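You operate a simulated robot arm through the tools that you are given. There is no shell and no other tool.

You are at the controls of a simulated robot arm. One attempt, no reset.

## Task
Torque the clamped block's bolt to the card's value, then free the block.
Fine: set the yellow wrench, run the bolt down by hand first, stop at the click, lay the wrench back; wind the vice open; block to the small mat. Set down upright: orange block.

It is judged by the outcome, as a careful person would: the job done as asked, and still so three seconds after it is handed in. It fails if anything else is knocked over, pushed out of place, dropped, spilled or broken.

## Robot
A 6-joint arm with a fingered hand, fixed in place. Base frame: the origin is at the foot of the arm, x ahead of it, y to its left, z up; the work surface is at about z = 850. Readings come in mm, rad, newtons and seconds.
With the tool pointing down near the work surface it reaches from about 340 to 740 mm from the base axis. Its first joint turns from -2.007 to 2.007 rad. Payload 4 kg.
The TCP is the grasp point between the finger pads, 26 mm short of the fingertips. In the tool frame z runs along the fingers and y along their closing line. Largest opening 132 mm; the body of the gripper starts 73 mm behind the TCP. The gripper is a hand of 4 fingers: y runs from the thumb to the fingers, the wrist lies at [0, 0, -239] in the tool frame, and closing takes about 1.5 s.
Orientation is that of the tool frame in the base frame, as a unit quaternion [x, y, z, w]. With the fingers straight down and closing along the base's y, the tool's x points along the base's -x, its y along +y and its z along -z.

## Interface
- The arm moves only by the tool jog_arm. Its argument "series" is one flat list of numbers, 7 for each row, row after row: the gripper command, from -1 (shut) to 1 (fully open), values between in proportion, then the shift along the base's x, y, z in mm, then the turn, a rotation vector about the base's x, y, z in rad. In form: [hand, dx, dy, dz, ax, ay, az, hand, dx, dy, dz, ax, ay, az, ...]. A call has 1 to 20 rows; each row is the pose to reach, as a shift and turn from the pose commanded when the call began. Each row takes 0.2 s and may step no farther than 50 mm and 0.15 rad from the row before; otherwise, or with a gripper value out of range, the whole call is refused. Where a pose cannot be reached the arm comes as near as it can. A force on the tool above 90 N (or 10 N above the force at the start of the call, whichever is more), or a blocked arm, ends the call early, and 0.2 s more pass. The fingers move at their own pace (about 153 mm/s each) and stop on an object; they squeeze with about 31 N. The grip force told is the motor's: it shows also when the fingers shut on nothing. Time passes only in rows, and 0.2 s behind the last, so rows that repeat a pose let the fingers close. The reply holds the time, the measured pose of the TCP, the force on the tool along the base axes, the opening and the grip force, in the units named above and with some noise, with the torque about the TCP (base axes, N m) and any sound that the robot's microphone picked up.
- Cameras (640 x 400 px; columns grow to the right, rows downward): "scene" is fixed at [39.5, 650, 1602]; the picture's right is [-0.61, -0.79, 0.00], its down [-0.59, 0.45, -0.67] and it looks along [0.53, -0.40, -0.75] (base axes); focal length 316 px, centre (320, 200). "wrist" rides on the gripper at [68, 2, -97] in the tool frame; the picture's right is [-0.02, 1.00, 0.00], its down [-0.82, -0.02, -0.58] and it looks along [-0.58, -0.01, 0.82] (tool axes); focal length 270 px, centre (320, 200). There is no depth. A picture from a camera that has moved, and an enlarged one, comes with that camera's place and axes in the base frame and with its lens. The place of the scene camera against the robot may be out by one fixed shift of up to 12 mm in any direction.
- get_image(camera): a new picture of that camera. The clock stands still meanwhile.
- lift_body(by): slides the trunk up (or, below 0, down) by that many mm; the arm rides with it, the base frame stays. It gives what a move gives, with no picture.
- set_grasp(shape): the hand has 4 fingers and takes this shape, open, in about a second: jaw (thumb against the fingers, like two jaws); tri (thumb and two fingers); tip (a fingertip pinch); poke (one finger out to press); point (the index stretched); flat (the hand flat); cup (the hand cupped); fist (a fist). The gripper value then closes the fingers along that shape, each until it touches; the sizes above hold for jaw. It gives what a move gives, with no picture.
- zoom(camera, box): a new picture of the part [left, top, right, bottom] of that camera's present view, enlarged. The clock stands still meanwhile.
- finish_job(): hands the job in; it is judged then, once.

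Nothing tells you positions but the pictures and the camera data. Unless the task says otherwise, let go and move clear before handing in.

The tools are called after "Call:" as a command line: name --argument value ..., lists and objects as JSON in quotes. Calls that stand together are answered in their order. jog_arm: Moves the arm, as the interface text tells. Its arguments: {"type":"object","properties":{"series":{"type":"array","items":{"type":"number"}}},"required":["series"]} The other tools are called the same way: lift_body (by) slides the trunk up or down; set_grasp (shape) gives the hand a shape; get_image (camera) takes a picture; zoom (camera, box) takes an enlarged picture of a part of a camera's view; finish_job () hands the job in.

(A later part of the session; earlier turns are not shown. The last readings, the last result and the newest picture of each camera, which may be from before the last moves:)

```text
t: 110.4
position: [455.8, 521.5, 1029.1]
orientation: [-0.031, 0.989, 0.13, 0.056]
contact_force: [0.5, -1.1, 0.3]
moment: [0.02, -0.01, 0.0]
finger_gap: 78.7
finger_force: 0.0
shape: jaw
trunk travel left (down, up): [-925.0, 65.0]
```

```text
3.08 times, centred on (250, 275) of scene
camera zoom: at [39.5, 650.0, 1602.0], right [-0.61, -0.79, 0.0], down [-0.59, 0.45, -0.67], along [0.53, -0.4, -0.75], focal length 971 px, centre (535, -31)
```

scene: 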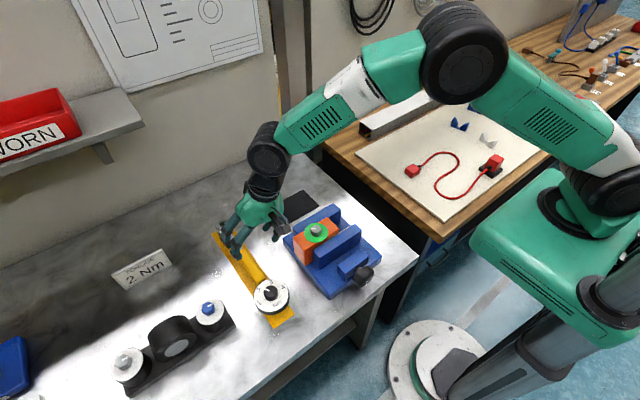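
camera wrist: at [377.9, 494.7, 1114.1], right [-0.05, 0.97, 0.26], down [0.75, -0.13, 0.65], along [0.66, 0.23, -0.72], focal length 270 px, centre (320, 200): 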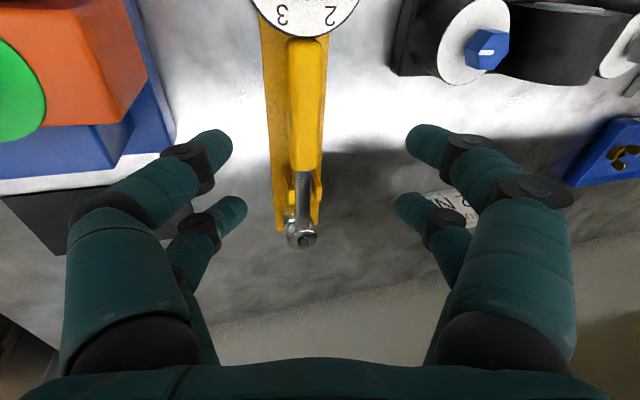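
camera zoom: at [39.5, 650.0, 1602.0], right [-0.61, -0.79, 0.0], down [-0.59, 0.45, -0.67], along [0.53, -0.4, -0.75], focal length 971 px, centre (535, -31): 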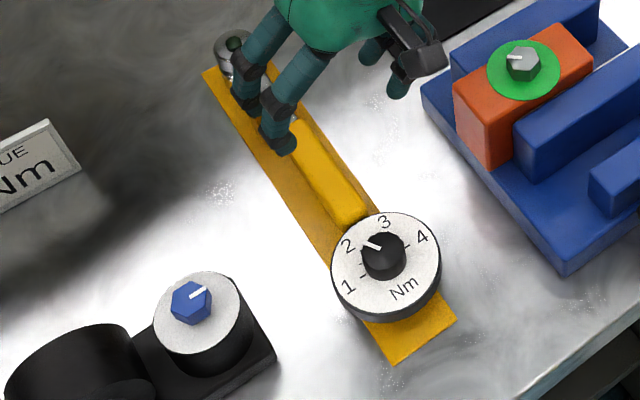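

The wrench lies back in its cradle as before, dial at 2, disc green. Now the vice: I'll straighten the hand and look at the vice knob.

Call:
jog_arm --series '[0.2, 0, 0, 15, -0.087, 0.037, -0.021, 0.2, -10, -10, 30, -0.173, 0.075, -0.041, 0.2, -30, -30, 35, -0.26, 0.112, -0.062, 0.2, -55, -60, 35, -0.26, 0.112, -0.062, 0.2, -80, -90, 35, -0.26, 0.112, -0.062, 0.2, -105, -120, 35, -0.26, 0.112, -0.062, 0.2, -130, -150, 35, -0.26, 0.112, -0.062, 0.2, -155, -175, 35, -0.26, 0.112, -0.062, 0.2, -165, -180, 35, -0.26, 0.112, -0.062, 0.2, -165, -180, 35, -0.26, 0.112, -0.062]'

Call:
get_image --camera "wrist"

Call:
zoom --camera "scene" --box '[270, 190, 390, 310]'

```text
t: 112.6
position: [293.0, 340.3, 1063.7]
orientation: [0.0, 1.0, 0.001, 0.0]
contact_force: [-0.4, -0.4, 0.1]
moment: [0.03, 0.01, -0.02]
finger_gap: 78.5
finger_force: 0.1
shape: jaw
trunk travel left (down, up): [-925.0, 65.0]
```

```text
taken
camera wrist: at [223.4, 342.2, 1160.7], right [0.03, 1.0, 0.0], down [0.82, -0.02, 0.58], along [0.58, -0.01, -0.82], focal length 270 px, centre (320, 200)
```

wrist: 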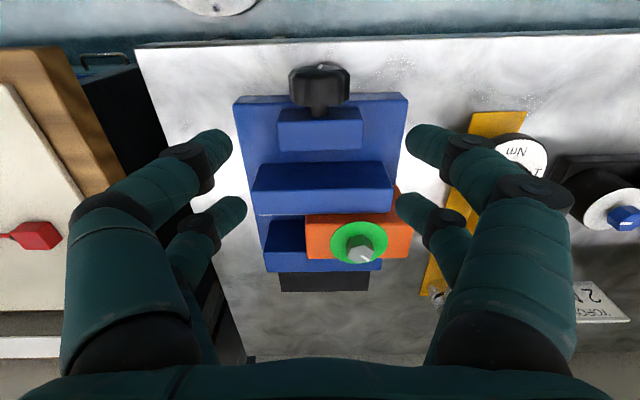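

```text
3.33 times, centred on (330, 250) of scene
camera zoom: at [39.5, 650.0, 1602.0], right [-0.61, -0.79, 0.0], down [-0.59, 0.45, -0.67], along [0.53, -0.4, -0.75], focal length 1052 px, centre (287, 33)
```

zoom: 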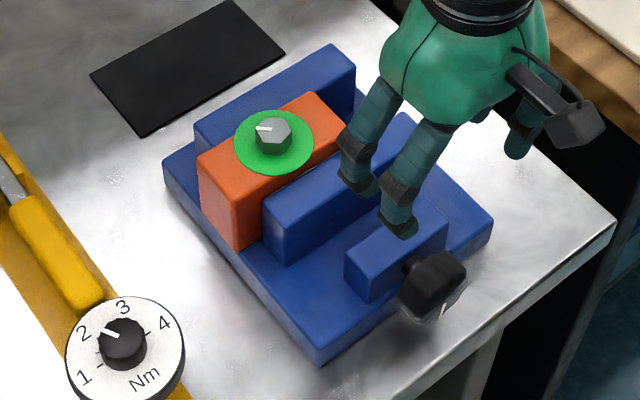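

The block has slid along the jaws toward +y by some 20 mm (during the wrench re-seating), but is still clamped and upright. Now a close look at the knob.

Call:
zoom --camera "wrist" --box '[240, 50, 400, 150]'

Call:
zoom --camera "wrist" --box '[220, 150, 430, 300]'

Call:
zoom --camera "scene" --box '[330, 250, 380, 290]'

```text
4.00 times, centred on (320, 100) of wrist
camera zoom: at [223.4, 342.2, 1160.7], right [0.03, 1.0, 0.0], down [0.82, -0.02, 0.58], along [0.58, -0.01, -0.82], focal length 1081 px, centre (320, 600)
```

zoom: 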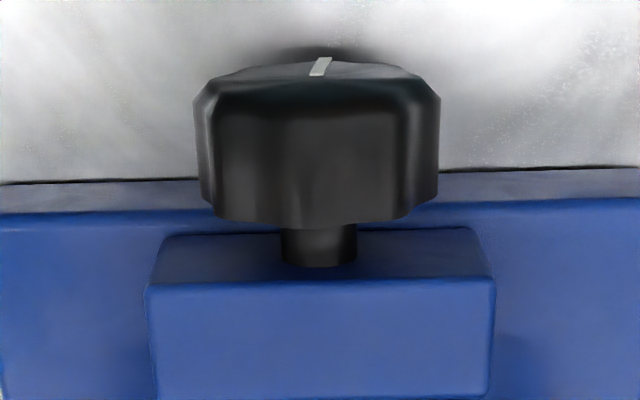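

```text
2.67 times, centred on (325, 225) of wrist
camera zoom: at [223.4, 342.2, 1160.7], right [0.03, 1.0, 0.0], down [0.82, -0.02, 0.58], along [0.58, -0.01, -0.82], focal length 721 px, centre (307, 133)
```

zoom: 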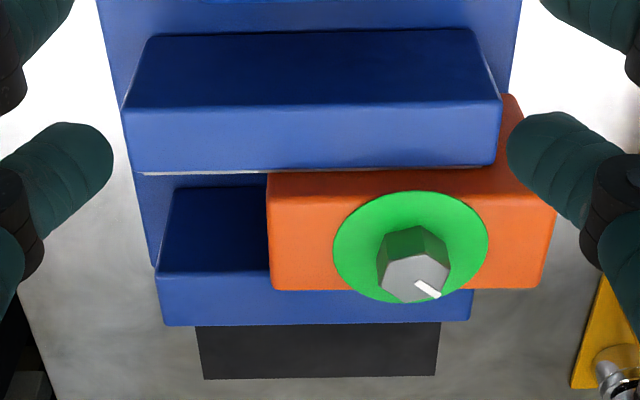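

```text
10.00 times, centred on (355, 270) of scene
camera zoom: at [39.5, 650.0, 1602.0], right [-0.61, -0.79, 0.0], down [-0.59, 0.45, -0.67], along [0.53, -0.4, -0.75], focal length 3157 px, centre (-30, -500)
```

zoom: 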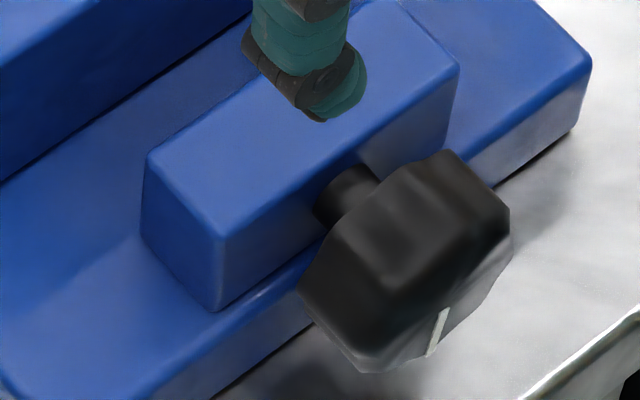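

The knob (~53 mm wide) spans x≈264–292, axis about y 341.5, z 890. I'll bring the hand above it, offset so the far finger pair sits on the knob.

Call:
jog_arm --series '[0.2, -16, 0.6, -30, 0, 0, 0, 0.2, -32, 1.2, -60, 0, 0, 0, 0.2, -32, 1.2, -90, 0, 0, 0, 0.3, -32, 1.2, -110, 0, 0, 0, 0.3, -32, 1.2, -110, 0, 0, 0]'

Call:
get_image --camera "wrist"

Call:
zoom --camera "scene" --box '[310, 210, 410, 310]'

```text
t: 113.8
position: [260.3, 341.8, 953.7]
orientation: [0.0, 1.0, 0.001, 0.001]
contact_force: [0.2, -0.4, -0.1]
moment: [0.03, 0.02, 0.01]
finger_gap: 85.5
finger_force: 0.1
shape: jaw
trunk travel left (down, up): [-925.0, 65.0]
```

```text
taken
camera wrist: at [191.2, 344.6, 1049.7], right [0.03, 1.0, 0.0], down [0.82, -0.02, 0.58], along [0.58, -0.01, -0.82], focal length 270 px, centre (320, 200)
```

wrist: 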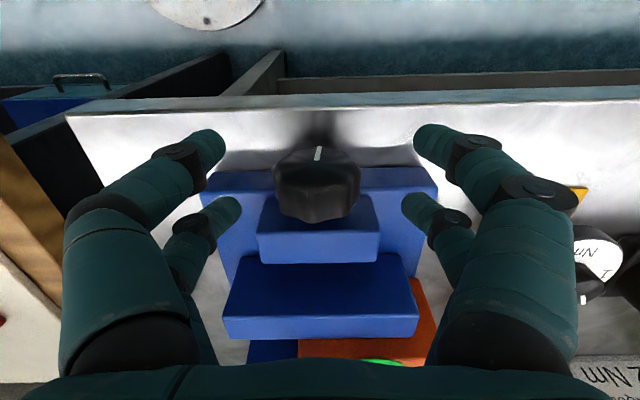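

```text
4.00 times, centred on (360, 260) of scene
camera zoom: at [39.5, 650.0, 1602.0], right [-0.61, -0.79, 0.0], down [-0.59, 0.45, -0.67], along [0.53, -0.4, -0.75], focal length 1263 px, centre (160, -40)
```

zoom: 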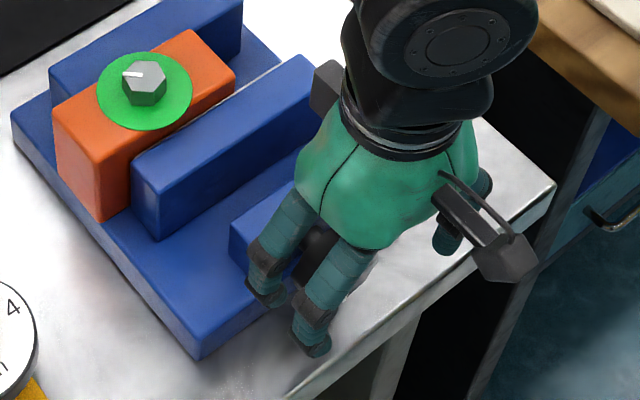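

Call:
zoom --camera "wrist" --box '[256, 140, 384, 240]'

```text
4.00 times, centred on (320, 190) of wrist
camera zoom: at [191.2, 344.6, 1049.7], right [0.03, 1.0, 0.0], down [0.82, -0.02, 0.58], along [0.58, -0.01, -0.82], focal length 1081 px, centre (320, 240)
```

zoom: 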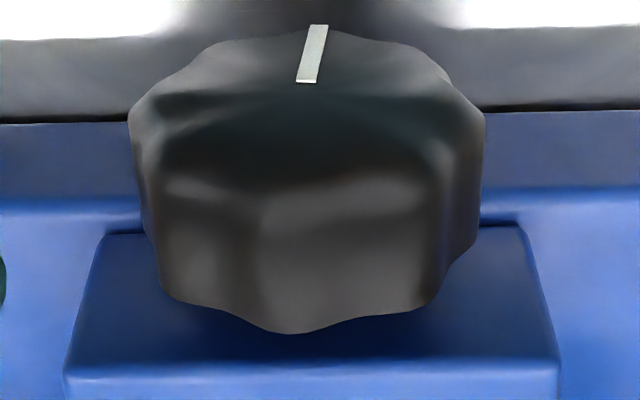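

Refined: knob axis ≈ (277, 341.4, 900), radius ≈ 28. I'll tilt the hand +0.4 rad about the knob axis, come down over it and grip.

Call:
jog_arm --series '[0.3, 0, -11, 12, 0.133, 0, 0, 0.3, 0, -22, 20, 0.267, 0, 0, 0.3, 0, -32.7, 22, 0.4, 0, 0, 0.3, 0, -24, 2, 0.4, 0, 0, 0.3, 0, -16, -18, 0.4, 0, 0, 0.3, 0, -9.4, -33.4, 0.4, 0, 0, 0.3, 0, -9.4, -33.4, 0.4, 0, 0]'

Call:
get_image --camera "wrist"

Call:
zoom --camera "scene" --box '[310, 210, 410, 310]'

```text
t: 115.4
position: [280.5, 359.1, 947.1]
orientation: [0.001, 0.981, 0.195, -0.011]
contact_force: [-7.1, -2.5, 7.6]
moment: [-0.47, -0.01, -0.44]
finger_gap: 85.7
finger_force: 0.0
shape: jaw
out of reach, approached as far as the arm can: row 1, 2, 3, 4, 5, 6, 7
trunk travel left (down, up): [-925.0, 65.0]
```

```text
taken
camera wrist: at [213.7, 323.4, 1038.6], right [0.03, 0.92, 0.38], down [0.83, -0.24, 0.51], along [0.56, 0.3, -0.77], focal length 270 px, centre (320, 200)
```

wrist: 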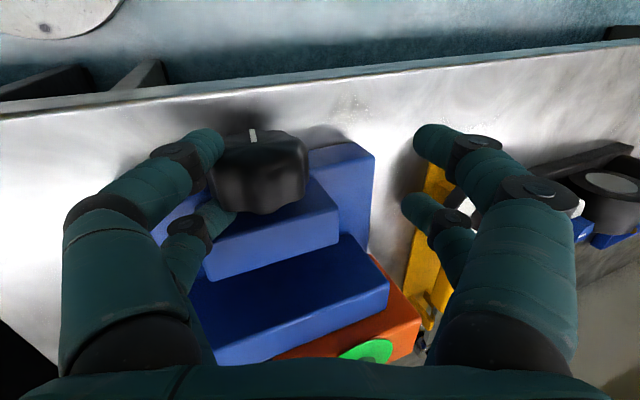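

```text
4.00 times, centred on (360, 260) of scene
camera zoom: at [39.5, 650.0, 1602.0], right [-0.61, -0.79, 0.0], down [-0.59, 0.45, -0.67], along [0.53, -0.4, -0.75], focal length 1263 px, centre (160, -40)
```

zoom: 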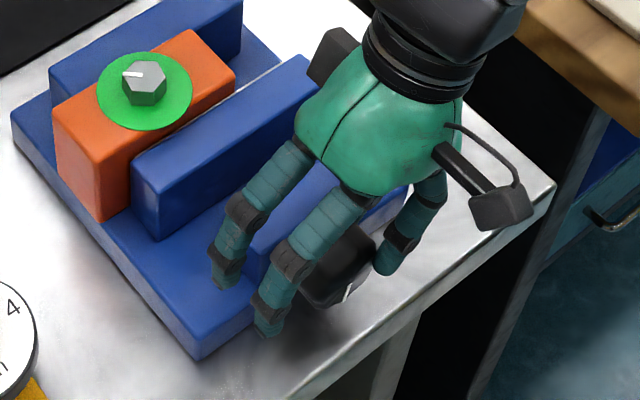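

That lean is too close to the base. I'll back off upward and use the other lean direction.

Call:
jog_arm --series '[0.3, 0, 0, 20, 0, 0, 0, 0.3, 0, 0, 45, 0, 0, 0, 0.3, -5, -5, 50, -0.13, 0, 0, 0.3, -10, -10, 50, -0.26, 0, 0, 0.3, -20, -17, 50, -0.39, 0, 0, 0.3, -20, -17, 50, -0.39, 0, 0]'

Call:
get_image --camera "wrist"

Call:
zoom --camera "scene" --box '[270, 190, 390, 310]'

```text
t: 116.8
position: [260.7, 342.0, 996.1]
orientation: [0.004, 1.0, 0.007, -0.001]
contact_force: [-0.2, -0.6, -0.3]
moment: [0.02, 0.08, 0.02]
finger_gap: 85.8
finger_force: 0.1
shape: jaw
out of reach, approached as far as the arm can: row 4, 5
trunk travel left (down, up): [-925.0, 65.0]
```

```text
taken
camera wrist: at [192.3, 343.6, 1093.1], right [0.03, 1.0, 0.01], down [0.82, -0.03, 0.57], along [0.57, -0.01, -0.82], focal length 270 px, centre (320, 200)
```

wrist: 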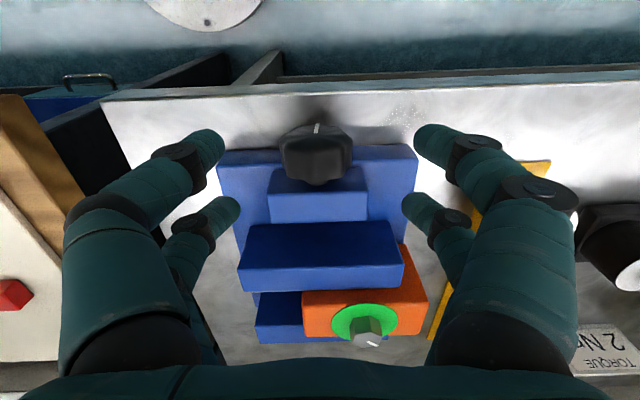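

```text
3.33 times, centred on (330, 250) of scene
camera zoom: at [39.5, 650.0, 1602.0], right [-0.61, -0.79, 0.0], down [-0.59, 0.45, -0.67], along [0.53, -0.4, -0.75], focal length 1052 px, centre (287, 33)
```

zoom: 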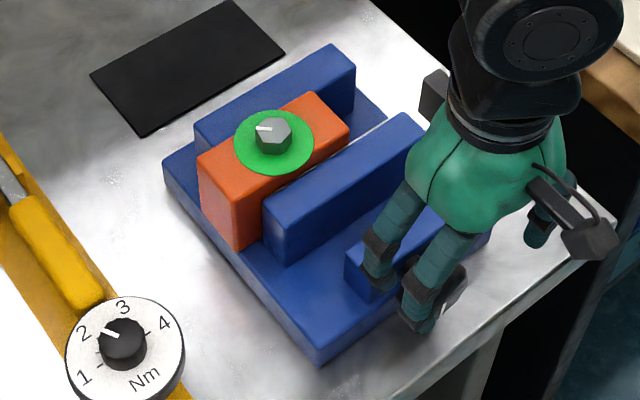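

Vice undisturbed. I'll descend vertically onto the knob now and grip, then wind it by leaning the hand toward +y (counter-clockwise from the front).

Call:
jog_arm --series '[0.35, -1, 0, -30, 0, 0, 0, 0.35, -1, 0, -55, 0, 0, 0, 0.35, -1, 0, -70, 0, 0, 0, 0.35, -1, 0, -75, 0, 0, 0, 0.35, -1, 0, -75, 0, 0, 0]'

Call:
get_image --camera "wrist"

Call:
zoom --camera "scene" --box '[310, 210, 410, 310]'

```text
t: 118.0
position: [261.7, 342.4, 921.5]
orientation: [0.001, 1.0, 0.006, -0.001]
contact_force: [-0.2, -0.3, 1.7]
moment: [-0.02, 0.01, -0.01]
finger_gap: 88.8
finger_force: 0.0
shape: jaw
trunk travel left (down, up): [-925.0, 65.0]
```

```text
taken
camera wrist: at [192.4, 343.5, 1016.9], right [0.03, 1.0, 0.01], down [0.82, -0.03, 0.58], along [0.58, -0.01, -0.82], focal length 270 px, centre (320, 200)
```

wrist: 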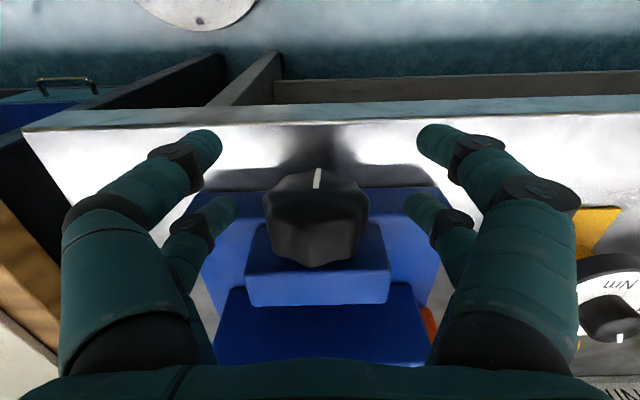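

```text
4.00 times, centred on (360, 260) of scene
camera zoom: at [39.5, 650.0, 1602.0], right [-0.61, -0.79, 0.0], down [-0.59, 0.45, -0.67], along [0.53, -0.4, -0.75], focal length 1263 px, centre (160, -40)
```

zoom: 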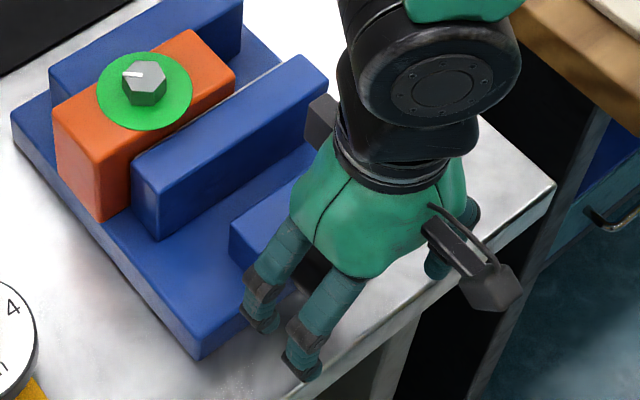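

Call:
jog_arm --series '[0, 0, 0, 0, 0, 0, 0, -0.2, 0, 0, 0, 0, 0, 0, -0.6, 0, 0, 0, 0, 0, 0, -1, 0, 0, 0, 0, 0, 0, -1, 0, 0, 0, 0, 0, 0, -1, 0, 0, 0, 0, 0, 0]'

Call:
get_image --camera "wrist"

Call:
zoom --camera "scene" --box '[310, 210, 410, 310]'

```text
t: 119.4
position: [260.4, 344.1, 919.8]
orientation: [0.0, 1.0, 0.004, 0.0]
contact_force: [-0.5, 0.1, -7.2]
moment: [0.05, 0.15, 0.0]
finger_gap: 5.8
finger_force: 31.0
shape: jaw
trunk travel left (down, up): [-925.0, 65.0]
```

```text
taken
camera wrist: at [192.4, 343.7, 1016.6], right [0.03, 1.0, 0.01], down [0.82, -0.03, 0.58], along [0.58, -0.01, -0.82], focal length 270 px, centre (320, 200)
```

wrist: 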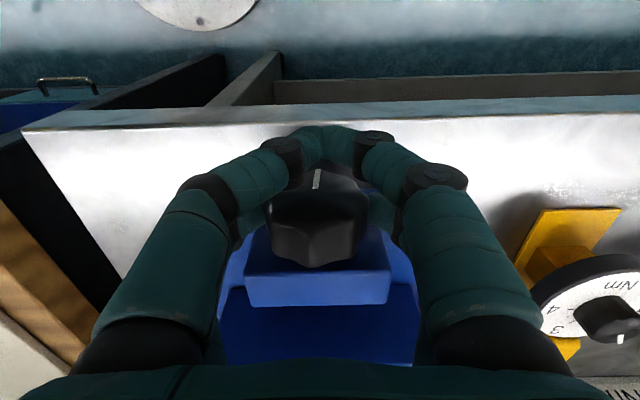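

```text
4.00 times, centred on (360, 260) of scene
camera zoom: at [39.5, 650.0, 1602.0], right [-0.61, -0.79, 0.0], down [-0.59, 0.45, -0.67], along [0.53, -0.4, -0.75], focal length 1263 px, centre (160, -40)
```

zoom: 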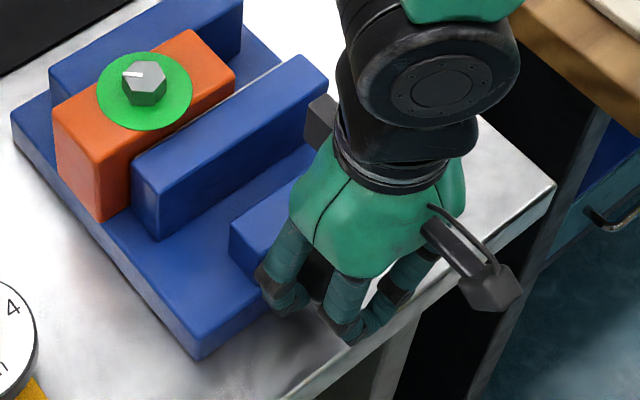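

Call:
jog_arm --series '[-1, 0, 2.1, -0.1, -0.1, 0, 0, -1, 0, 4.2, -0.4, -0.2, 0, 0, -1, 0, 6.2, -0.9, -0.3, 0, 0, -1, 0, 8.2, -1.7, -0.4, 0, 0]'

Call:
get_image --camera "wrist"

Call:
zoom --camera "scene" --box '[270, 190, 390, 310]'

```text
t: 120.4
position: [262.4, 349.7, 919.2]
orientation: [0.001, 0.981, -0.195, -0.001]
contact_force: [-1.7, -9.8, -14.2]
moment: [-0.02, 0.27, -0.19]
finger_gap: 5.8
finger_force: 31.1
shape: jaw
trunk travel left (down, up): [-925.0, 65.0]
```

```text
taken
camera wrist: at [192.6, 388.6, 1006.8], right [0.03, 0.92, -0.38], down [0.82, 0.2, 0.54], along [0.58, -0.33, -0.75], focal length 270 px, centre (320, 200)
```

wrist: 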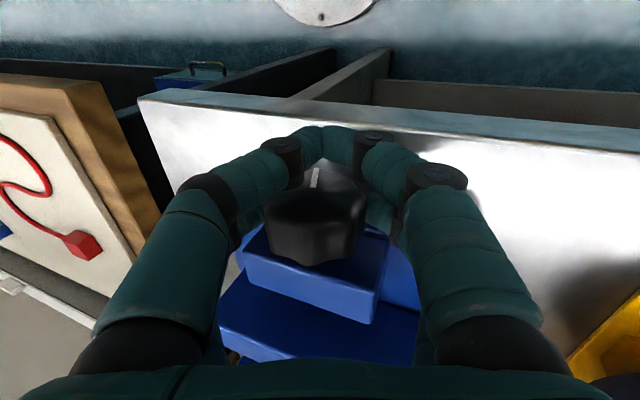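

```text
3.33 times, centred on (330, 250) of scene
camera zoom: at [39.5, 650.0, 1602.0], right [-0.61, -0.79, 0.0], down [-0.59, 0.45, -0.67], along [0.53, -0.4, -0.75], focal length 1052 px, centre (287, 33)
```

zoom: 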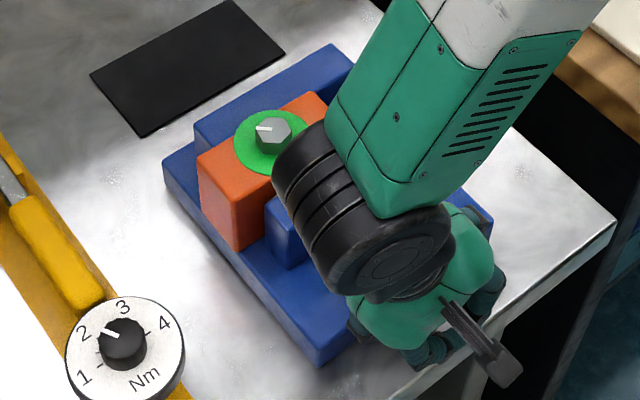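

The knob turns with the hand. Continuing the stroke.

Call:
jog_arm --series '[-1, 0, 0.9, -2, -0.07, 0, 0, -1, 0, 1.75, -3.1, -0.15, 0, 0, -1, 0, 2.9, -4, -0.225, 0, 0, -1, 0, 4.06, -4.8, -0.3, 0, 0, -1, 0, 5.1, -5.8, -0.375, 0, 0, -1, 0, 6.1, -6.8, -0.45, 0, 0]'

Call:
get_image --camera "wrist"

Call:
zoom --camera "scene" --box '[270, 190, 390, 310]'

```text
t: 121.8
position: [261.0, 356.2, 912.7]
orientation: [0.001, 0.913, -0.408, 0.0]
contact_force: [0.3, -15.0, -6.5]
moment: [0.0, 0.11, -0.31]
finger_gap: 5.8
finger_force: 30.6
shape: jaw
trunk travel left (down, up): [-925.0, 65.0]
```

```text
taken
camera wrist: at [192.4, 429.0, 975.8], right [0.02, 0.67, -0.74], down [0.82, 0.42, 0.4], along [0.58, -0.62, -0.53], focal length 270 px, centre (320, 200)
```

wrist: 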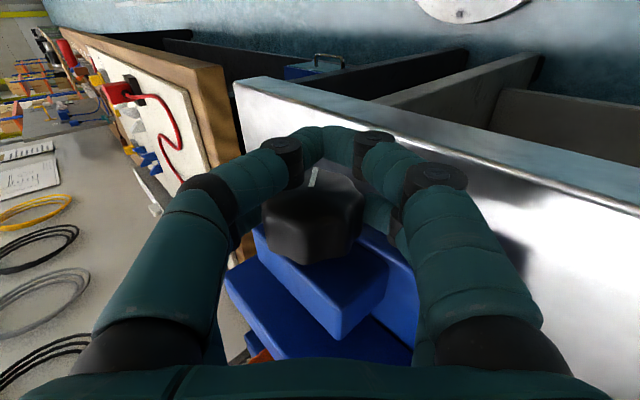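

```text
3.33 times, centred on (330, 250) of scene
camera zoom: at [39.5, 650.0, 1602.0], right [-0.61, -0.79, 0.0], down [-0.59, 0.45, -0.67], along [0.53, -0.4, -0.75], focal length 1052 px, centre (287, 33)
```

zoom: 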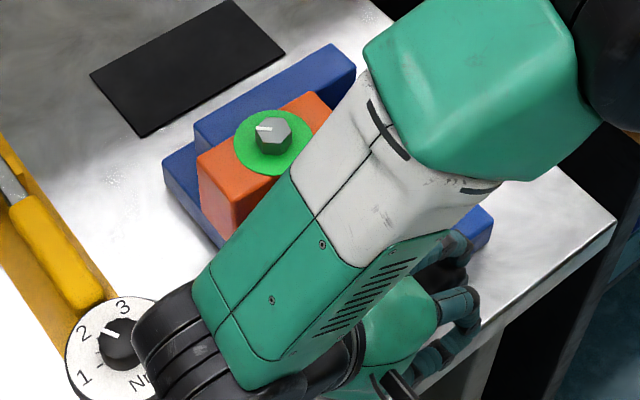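

Call:
jog_arm --series '[-1, 0, -0.3, -1.1, -0.07, 0, 0, -1, 0, 0.2, -2.3, -0.15, 0, 0, -1, 0, 1.2, -3.9, -0.25, 0, 0, -1, 0, 1.2, -3.9, -0.25, 0, 0]'

Call:
jog_arm --series '[-0.6, 0, 0, 0, 0, 0, 0, -0.2, 0, 0, 0, 0, 0, 0, 0.2, 0, 0, 0, 0, 0, 0, 0.4, 0, 0, 0, 0, 0, 0, 0.4, 0, 0, 0, 0, 0, 0]'

Call:
get_image --camera "wrist"

```text
t: 122.8
position: [260.9, 356.5, 908.9]
orientation: [0.0, 0.855, -0.518, -0.001]
contact_force: [0.7, -14.9, -4.3]
moment: [0.06, 0.02, -0.27]
finger_gap: 5.7
finger_force: 30.8
shape: jaw
trunk travel left (down, up): [-925.0, 65.0]
```

```text
t: 124.0
position: [261.6, 357.5, 909.0]
orientation: [0.0, 0.855, -0.518, 0.0]
contact_force: [0.3, 2.4, 5.4]
moment: [0.21, -0.09, 0.02]
finger_gap: 90.8
finger_force: 0.1
shape: jaw
trunk travel left (down, up): [-925.0, 65.0]
```

```text
taken
camera wrist: at [192.1, 444.8, 952.2], right [0.03, 0.46, -0.89], down [0.82, 0.5, 0.29], along [0.58, -0.73, -0.37], focal length 270 px, centre (320, 200)
```

wrist: 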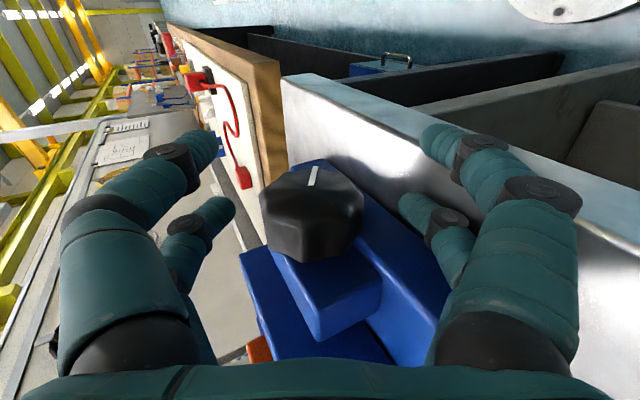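

Stroke done. I'll withdraw along the tool axis, return upright above the knob, and see whether the jaw moved.

Call:
jog_arm --series '[0.4, 0, 3, 3, 0, 0, 0, 0.4, 0, 22, 12, 0, 0, 0, 0.4, 0, 45, 24, 0, 0, 0, 0.4, 0, 55, 40, 0.14, 0, 0, 0.4, 0, 50, 60, 0.28, 0, 0, 0.4, 0, 40, 75, 0.42, 0, 0, 0.4, 0, 30, 85, 0.56, 0, 0, 0.4, 0, 20, 90, 0.7, 0, 0, 0.4, 0, 5, 90, 0.84, 0, 0, 0.4, 0, -8, 90, 0.98, 0, 0, 0.4, 0, -15, 90, 1.1, 0, 0, 0.4, 0, -15, 90, 1.1, 0, 0]'

Call:
get_image --camera "wrist"

Call:
zoom --camera "scene" --box '[270, 190, 390, 310]'

```text
t: 126.6
position: [262.9, 343.7, 997.9]
orientation: [-0.001, 1.0, 0.007, -0.001]
contact_force: [-0.4, -0.8, -0.5]
moment: [-0.02, -0.04, 0.02]
finger_gap: 92.0
finger_force: 0.0
shape: jaw
trunk travel left (down, up): [-925.0, 65.0]
```

```text
taken
camera wrist: at [193.4, 344.4, 1094.5], right [0.03, 1.0, 0.01], down [0.82, -0.03, 0.58], along [0.58, 0.0, -0.82], focal length 270 px, centre (320, 200)
```

wrist: 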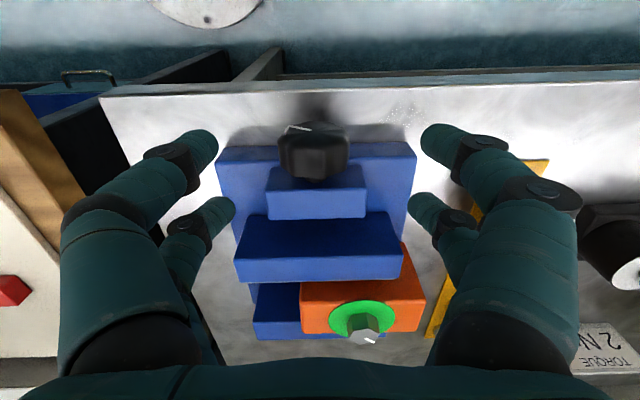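

```text
3.33 times, centred on (330, 250) of scene
camera zoom: at [39.5, 650.0, 1602.0], right [-0.61, -0.79, 0.0], down [-0.59, 0.45, -0.67], along [0.53, -0.4, -0.75], focal length 1052 px, centre (287, 33)
```

zoom: 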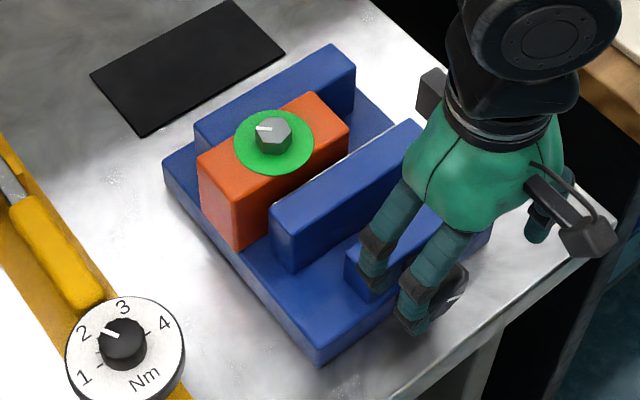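

The front jaw has moved open about 6 mm. I'll do one more stroke to open it well.

Call:
jog_arm --series '[0.35, -1, -0.5, -30, 0, 0, 0, 0.35, -1, -0.5, -55, 0, 0, 0, 0.35, -1, -0.5, -72, 0, 0, 0, 0.35, -1, -0.5, -79, 0, 0, 0, 0, -1, -0.5, -79, 0, 0, 0, -0.4, -1, -0.5, -79, 0, 0, 0, -1, -1, -0.5, -79, 0, 0, 0, -1, -1, -0.5, -79, 0, 0, 0, -1, -1, -0.5, -79, 0, 0, 0, -1, -1, -0.5, -79, 0, 0, 0]'

Call:
get_image --camera "wrist"

```text
t: 128.8
position: [260.2, 341.9, 919.5]
orientation: [0.0, 1.0, 0.005, 0.001]
contact_force: [-1.7, -0.4, -7.4]
moment: [0.01, 0.14, 0.0]
finger_gap: 5.3
finger_force: 30.3
shape: jaw
trunk travel left (down, up): [-925.0, 65.0]
```

```text
taken
camera wrist: at [192.0, 343.2, 1015.6], right [0.03, 1.0, 0.01], down [0.82, -0.03, 0.58], along [0.58, -0.01, -0.82], focal length 270 px, centre (320, 200)
```

wrist: 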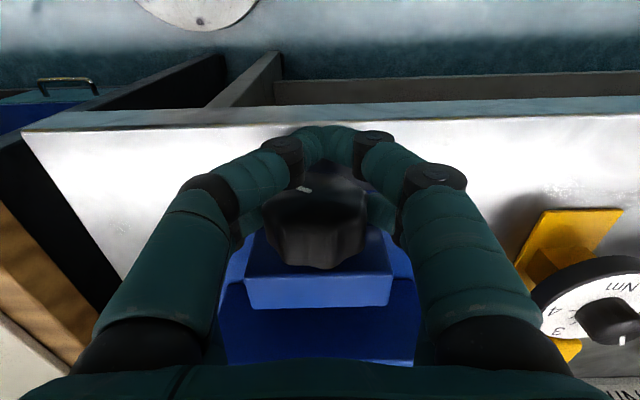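

Call:
jog_arm --series '[-1, 0, 2, -0.5, -0.12, 0, 0, -1, 0, 4, -1, -0.24, 0, 0, -1, 0, 6, -2, -0.36, 0, 0, -1, 0, 7.8, -3, -0.48, 0, 0, -1, 0, 9.5, -4.2, -0.6, 0, 0, -1, 0, 11, -5.6, -0.72, 0, 0, -1, 0, 12.5, -7.2, -0.84, 0, 0, -1, 0, 13.7, -9, -0.96, 0, 0, -1, 0, 14.6, -10.8, -1.08, 0, 0, -1, 0, 14.6, -10.8, -1.08, 0, 0]'

Call:
jog_arm --series '[-0.6, 0, 0, 0, 0, 0, 0, -0.2, 0, 0, 0, 0, 0, 0, 0.2, 0, 0.5, 1, 0, 0, 0, 0.4, 0, 1, 2, 0, 0, 0, 0.4, 0, 3, 4, 0, 0, 0, 0.4, 0, 22, 13, 0, 0, 0, 0.4, 0, 45, 25, 0, 0, 0, 0.4, 0, 55, 40, 0.14, 0, 0, 0.4, 0, 50, 60, 0.28, 0, 0, 0.4, 0, 40, 75, 0.42, 0, 0, 0.4, 0, 30, 85, 0.56, 0, 0, 0.4, 0, 20, 90, 0.7, 0, 0, 0.4, 0, 8, 95, 0.84, 0, 0, 0.4, 0, -5, 100, 0.98, 0, 0, 0.4, 0, -13, 110, 1.08, 0, 0, 0.4, 0, -13, 110, 1.08, 0, 0]'

Call:
get_image --camera "wrist"

Call:
zoom --camera "scene" --box '[270, 190, 390, 310]'

```text
t: 131.0
position: [260.3, 355.6, 909.4]
orientation: [-0.001, 0.861, -0.509, -0.001]
contact_force: [4.3, -18.9, -3.9]
moment: [0.0, 0.05, -0.24]
finger_gap: 5.1
finger_force: 31.3
shape: jaw
trunk travel left (down, up): [-925.0, 65.0]
```

```text
t: 134.4
position: [261.5, 344.5, 1019.1]
orientation: [0.0, 1.0, 0.006, 0.0]
contact_force: [-0.2, 0.5, -0.4]
moment: [0.01, -0.05, 0.02]
finger_gap: 92.0
finger_force: 0.0
shape: jaw
trunk travel left (down, up): [-925.0, 65.0]
```

```text
taken
camera wrist: at [192.0, 345.1, 1115.5], right [0.03, 1.0, 0.01], down [0.82, -0.03, 0.58], along [0.58, 0.0, -0.82], focal length 270 px, centre (320, 200)
```

wrist: 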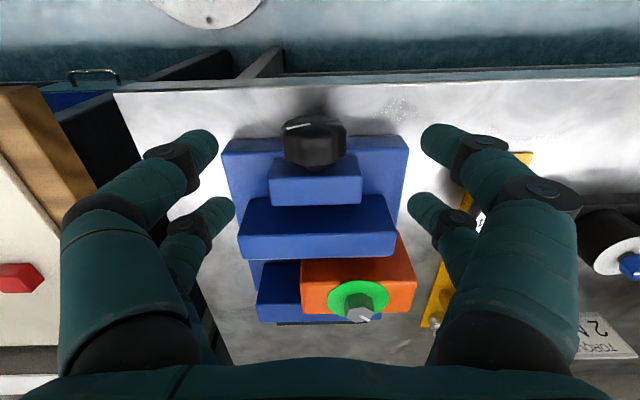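

```text
3.33 times, centred on (330, 250) of scene
camera zoom: at [39.5, 650.0, 1602.0], right [-0.61, -0.79, 0.0], down [-0.59, 0.45, -0.67], along [0.53, -0.4, -0.75], focal length 1052 px, centre (287, 33)
```

zoom: 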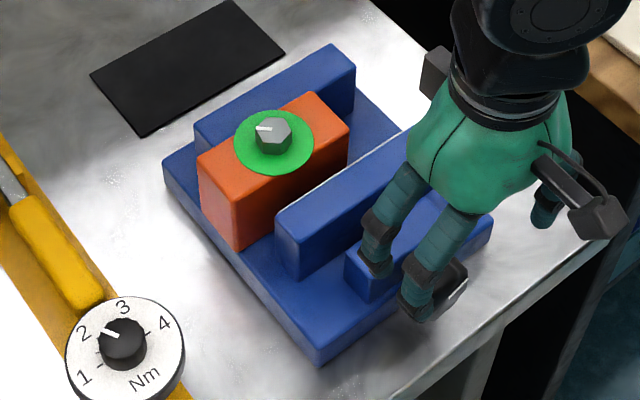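

The vice is open by about 11 mm and the block stands free, upright against the rear jaw. I'll rotate the hand 90° to close along x and measure the block.

Call:
jog_arm --series '[0.4, 15, 0, 20, 0, 0, 0.1428, 0.4, 30, 0, 40, 0, 0, 0.2856, 0.4, 45, 0, 50, 0, 0, 0.4284, 0.4, 60, 0, 60, 0, 0, 0.5712, 0.4, 75, 0, 60, 0, 0, 0.714, 0.4, 90, 0, 60, 0, 0, 0.8568, 0.4, 105, 0, 60, 0, 0, 0.9996, 0.4, 120, 0, 60, 0, 0, 1.1424, 0.4, 135, 0, 60, 0, 0, 1.2852, 0.4, 150, 0, 60, 0, 0, 1.428, 0.4, 163, 0, 60, 0, 0, 1.5708, 0.4, 163, 0, 60, 0, 0, 1.5708]'

Call:
get_image --camera "wrist"

Call:
zoom --camera "wrist" --box '[220, 80, 420, 205]'

Call:
zoom --camera "scene" --box '[280, 190, 370, 270]'

```text
t: 137.0
position: [423.7, 342.4, 1078.7]
orientation: [0.707, -0.707, -0.003, 0.004]
contact_force: [-0.5, -0.4, -1.1]
moment: [0.01, 0.0, -0.01]
finger_gap: 92.0
finger_force: 0.0
shape: jaw
trunk travel left (down, up): [-925.0, 65.0]
```

```text
taken
camera wrist: at [422.2, 274.5, 1174.5], right [-1.0, 0.02, 0.01], down [0.03, 0.82, 0.58], along [0.0, 0.58, -0.82], focal length 270 px, centre (320, 200)
```

wrist: 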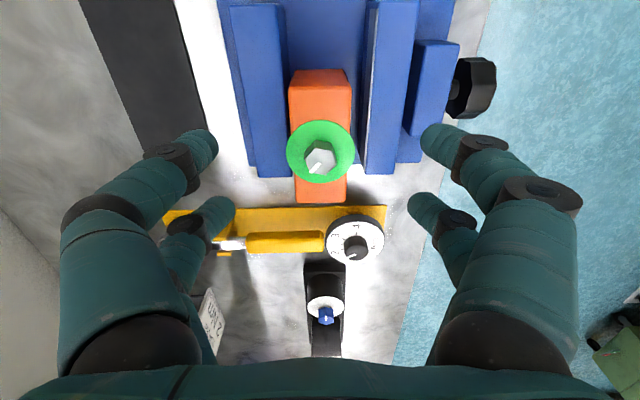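

```text
3.20 times, centred on (320, 142) of wrist
camera zoom: at [422.2, 274.5, 1174.5], right [-1.0, 0.02, 0.01], down [0.03, 0.82, 0.58], along [0.0, 0.58, -0.82], focal length 865 px, centre (320, 384)
```

zoom: 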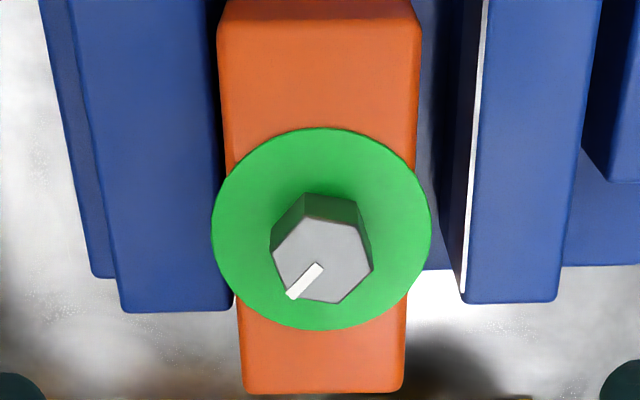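

```text
5.00 times, centred on (325, 230) of scene
camera zoom: at [39.5, 650.0, 1602.0], right [-0.61, -0.79, 0.0], down [-0.59, 0.45, -0.67], along [0.53, -0.4, -0.75], focal length 1579 px, centre (295, 50)
```

zoom: 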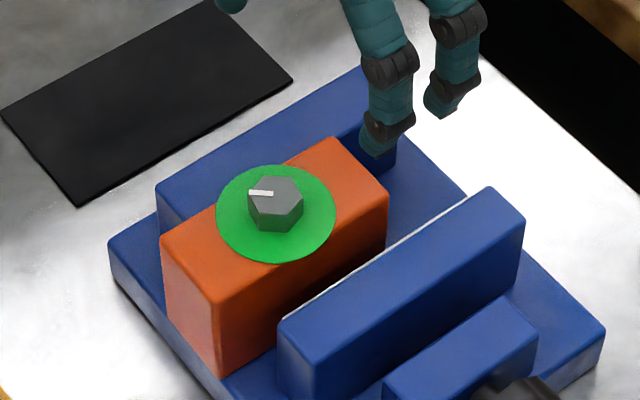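

The block is about 50 × 110 mm, centred near (420, 377), top at z≈957, bolt at its centre. I'll descend with the fingers straddling the disc to grip the block's upper sides above the jaws.

Call:
jog_arm --series '[0.4, -2, 17, -10, 0, 0, 0, 0.4, -4, 34, -25, 0, 0, 0, 0.4, -4, 34, -55, 0, 0, 0, 0.4, -4, 34, -75, 0, 0, 0, 0.4, -4, 34, -75, 0, 0, 0]'

Call:
get_image --camera "wrist"

Call:
zoom --camera "scene" --box '[270, 180, 370, 270]'

```text
t: 138.2
position: [419.9, 376.4, 1004.9]
orientation: [-0.707, 0.708, 0.003, -0.003]
contact_force: [-0.2, 0.5, -1.0]
moment: [-0.01, -0.01, -0.01]
finger_gap: 92.3
finger_force: 0.1
shape: jaw
trunk travel left (down, up): [-925.0, 65.0]
```

```text
taken
camera wrist: at [419.1, 308.3, 1099.7], right [-1.0, 0.03, 0.01], down [0.03, 0.82, 0.58], along [0.01, 0.58, -0.82], focal length 270 px, centre (320, 200)
```

wrist: 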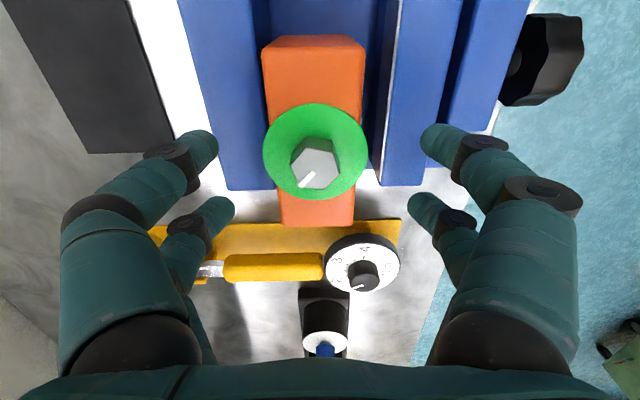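

```text
4.44 times, centred on (320, 225) of scene
camera zoom: at [39.5, 650.0, 1602.0], right [-0.61, -0.79, 0.0], down [-0.59, 0.45, -0.67], along [0.53, -0.4, -0.75], focal length 1403 px, centre (320, 89)
```

zoom: 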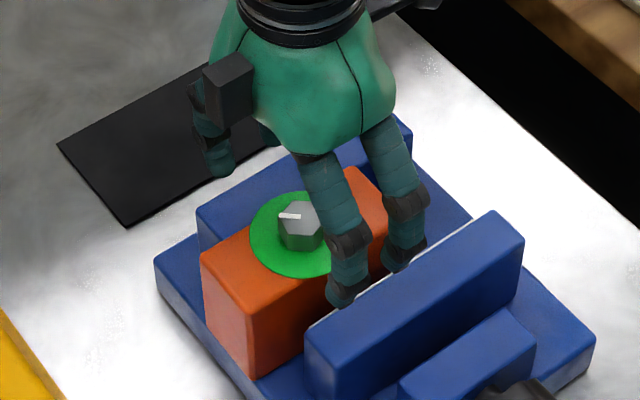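

Call:
jog_arm --series '[0.4, 0.5, 0, -12, 0, 0, 0, 0.4, 0.5, 0, -22, 0, 0, 0, 0.4, 0.5, 0, -28, 0, 0, 0, 0.4, 0.5, 0, -28, 0, 0, 0]'

Call:
get_image --camera "wrist"

Call:
zoom --camera "scene" --box '[270, 180, 370, 270]'

```text
t: 139.2
position: [419.6, 377.4, 975.3]
orientation: [0.708, -0.707, -0.005, 0.005]
contact_force: [0.5, 0.4, 0.2]
moment: [-0.01, -0.02, -0.04]
finger_gap: 92.1
finger_force: 0.1
shape: jaw
trunk travel left (down, up): [-925.0, 65.0]
```

```text
taken
camera wrist: at [419.5, 309.2, 1072.3], right [-1.0, 0.03, 0.01], down [0.03, 0.82, 0.58], along [0.01, 0.58, -0.82], focal length 270 px, centre (320, 200)
```

wrist: 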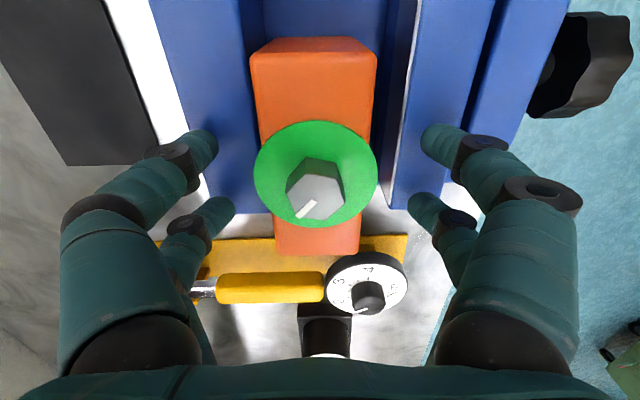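

```text
4.44 times, centred on (320, 225) of scene
camera zoom: at [39.5, 650.0, 1602.0], right [-0.61, -0.79, 0.0], down [-0.59, 0.45, -0.67], along [0.53, -0.4, -0.75], focal length 1403 px, centre (320, 89)
```

zoom: 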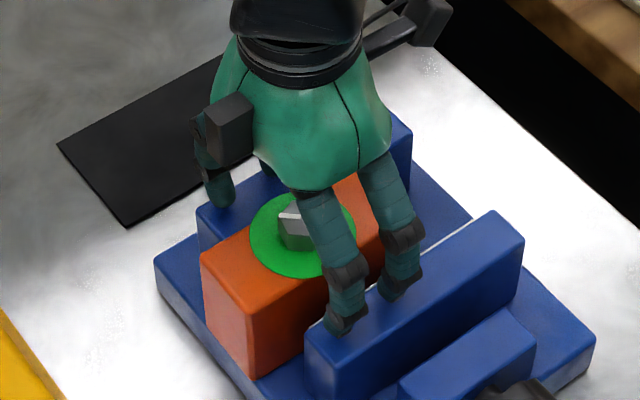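

Call:
jog_arm --series '[0.2, 0, 0, 0, 0, 0, 0, 0, 0, 0, 0, 0, 0, 0, -0.15, 0, 0, 0, 0, 0, 0, -0.3, 0, 0, 0, 0, 0, 0, -0.6, 0, 0, 0, 0, 0, 0, -1, 0, 0, 0, 0, 0, 0, -1, 0, 0, 0, 0, 0, 0]'

Call:
get_image --camera "wrist"

Call:
zoom --camera "scene" --box '[270, 180, 370, 270]'

```text
t: 140.8
position: [419.7, 377.2, 975.8]
orientation: [-0.707, 0.707, 0.004, -0.005]
contact_force: [1.2, -0.9, -0.5]
moment: [-0.03, -0.1, -0.03]
finger_gap: 44.0
finger_force: 31.3
shape: jaw
trunk travel left (down, up): [-925.0, 65.0]
```

```text
taken
camera wrist: at [419.7, 309.3, 1072.2], right [-1.0, 0.03, 0.01], down [0.03, 0.82, 0.58], along [0.0, 0.58, -0.82], focal length 270 px, centre (320, 200)
```

wrist: 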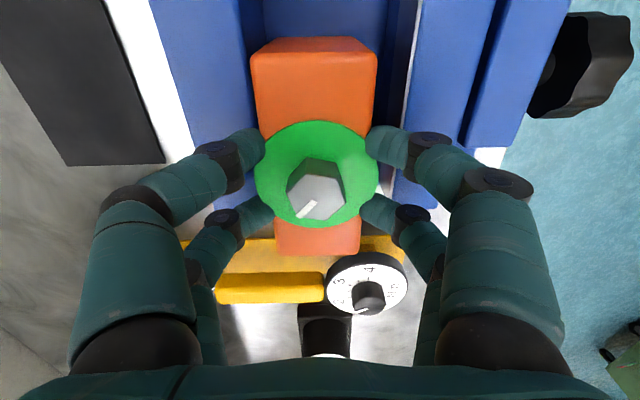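

```text
4.44 times, centred on (320, 225) of scene
camera zoom: at [39.5, 650.0, 1602.0], right [-0.61, -0.79, 0.0], down [-0.59, 0.45, -0.67], along [0.53, -0.4, -0.75], focal length 1403 px, centre (320, 89)
```

zoom: 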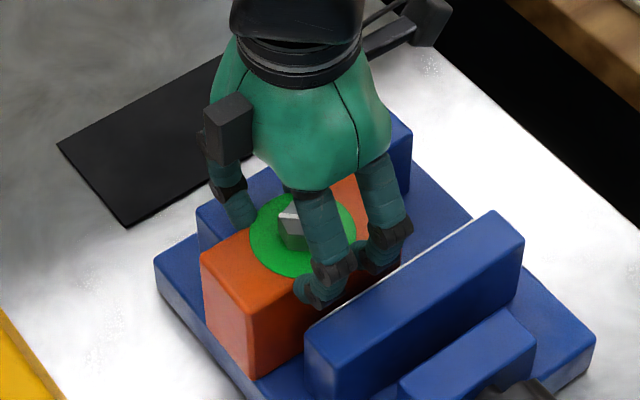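

Gripped on the block sides (gap 44 mm). Lifting slowly.

Call:
jog_arm --series '[-1, 0, 0, 3, 0, 0, 0, -1, 0, 0, 6, 0, 0, 0, -1, 0, 0, 10, 0, 0, 0, -1, 0, 0, 15, 0, 0, 0, -1, 0, 0, 15, 0, 0, 0]'

Call:
zoom --camera "scene" --box '[270, 180, 370, 270]'

Call:
get_image --camera "wrist"

```text
t: 142.0
position: [420.5, 378.3, 991.1]
orientation: [0.707, -0.707, -0.004, 0.005]
contact_force: [-0.4, 0.1, -10.3]
moment: [-0.04, -0.02, -0.01]
finger_gap: 43.7
finger_force: 31.2
shape: jaw
trunk travel left (down, up): [-925.0, 65.0]
```

```text
4.44 times, centred on (320, 225) of scene
camera zoom: at [39.5, 650.0, 1602.0], right [-0.61, -0.79, 0.0], down [-0.59, 0.45, -0.67], along [0.53, -0.4, -0.75], focal length 1403 px, centre (320, 89)
```

zoom: 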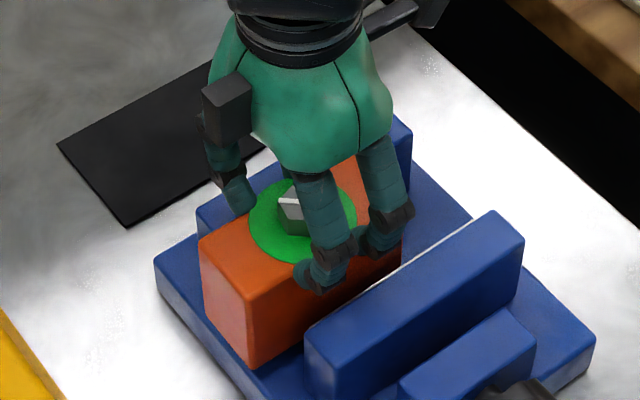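

```text
taken
camera wrist: at [418.9, 309.7, 1087.2], right [-1.0, 0.03, 0.01], down [0.03, 0.82, 0.58], along [0.0, 0.58, -0.82], focal length 270 px, centre (320, 200)
```

wrist: 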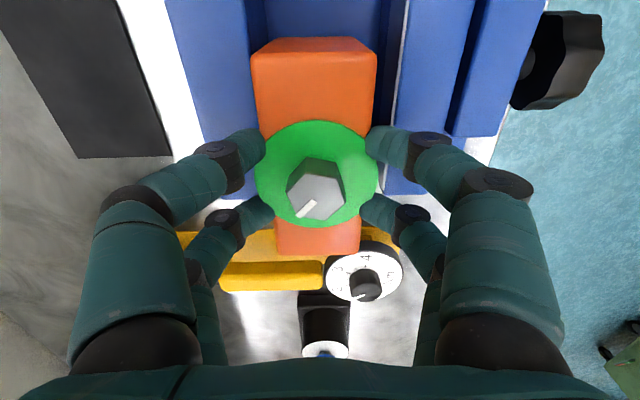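

Block lifted (~10 N). I'll raise it clear of the jaws and carry it to the mat.

Call:
jog_arm --series '[-1, 0, 0, 20, 0, 0, 0, -1, 0, 0, 45, 0, 0, 0, -1, 0, 0, 70, 0, 0, 0, -1, 0, 0, 92, 0, 0, 0, -1, 0, 0, 95, 0, 0, 0, -1, 20, -4, 95, 0, 0, 0, -1, 50, -10, 95, 0, 0, 0, -1, 80, -16, 95, 0, 0, 0, -1, 110, -22, 95, 0, 0, 0, -1, 140, -28, 95, 0, 0, 0, -1, 165, -32, 95, 0, 0, 0, -1, 180, -34, 95, 0, 0, 0, -1, 180, -34, 95, 0, 0, 0]'

Call:
get_image --camera "wrist"

Call:
get_image --camera "scene"

Call:
zoom --camera "scene" --box '[240, 130, 360, 240]'

```text
t: 144.8
position: [600.6, 344.6, 1085.3]
orientation: [-0.707, 0.707, 0.004, -0.005]
contact_force: [0.8, 0.2, -10.0]
moment: [-0.01, 0.0, 0.02]
finger_gap: 43.9
finger_force: 31.5
shape: jaw
trunk travel left (down, up): [-925.0, 65.0]
```

```text
taken
camera wrist: at [600.1, 276.5, 1181.7], right [-1.0, 0.02, 0.01], down [0.03, 0.82, 0.58], along [0.0, 0.58, -0.82], focal length 270 px, centre (320, 200)
```

wrist: 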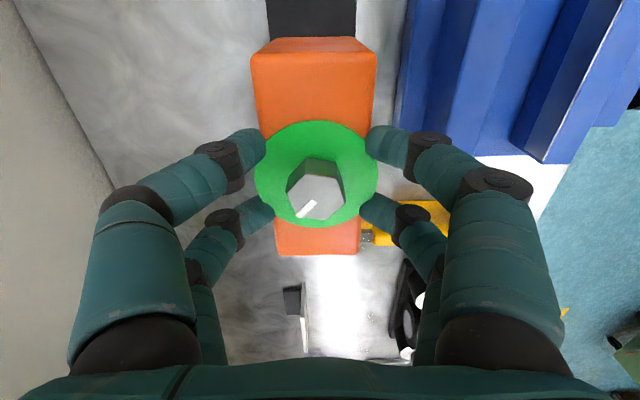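

```text
taken
```

scene: 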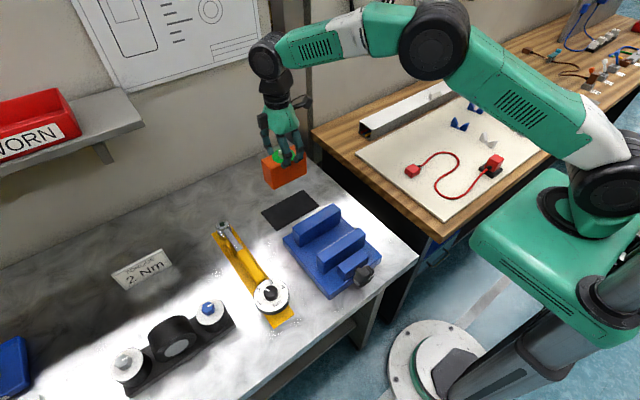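

```text
3.64 times, centred on (300, 185) of scene
camera zoom: at [39.5, 650.0, 1602.0], right [-0.61, -0.79, 0.0], down [-0.59, 0.45, -0.67], along [0.53, -0.4, -0.75], focal length 1148 px, centre (393, 254)
```

zoom: 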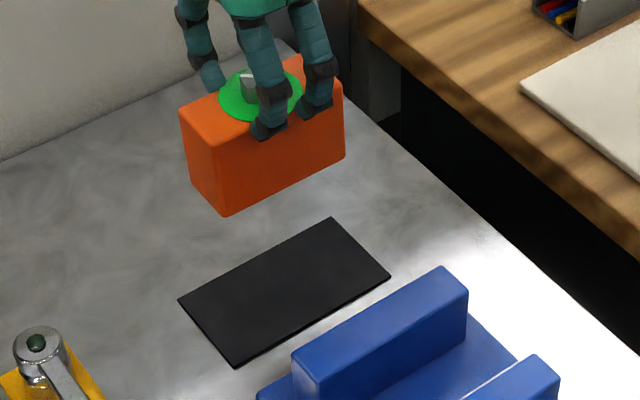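

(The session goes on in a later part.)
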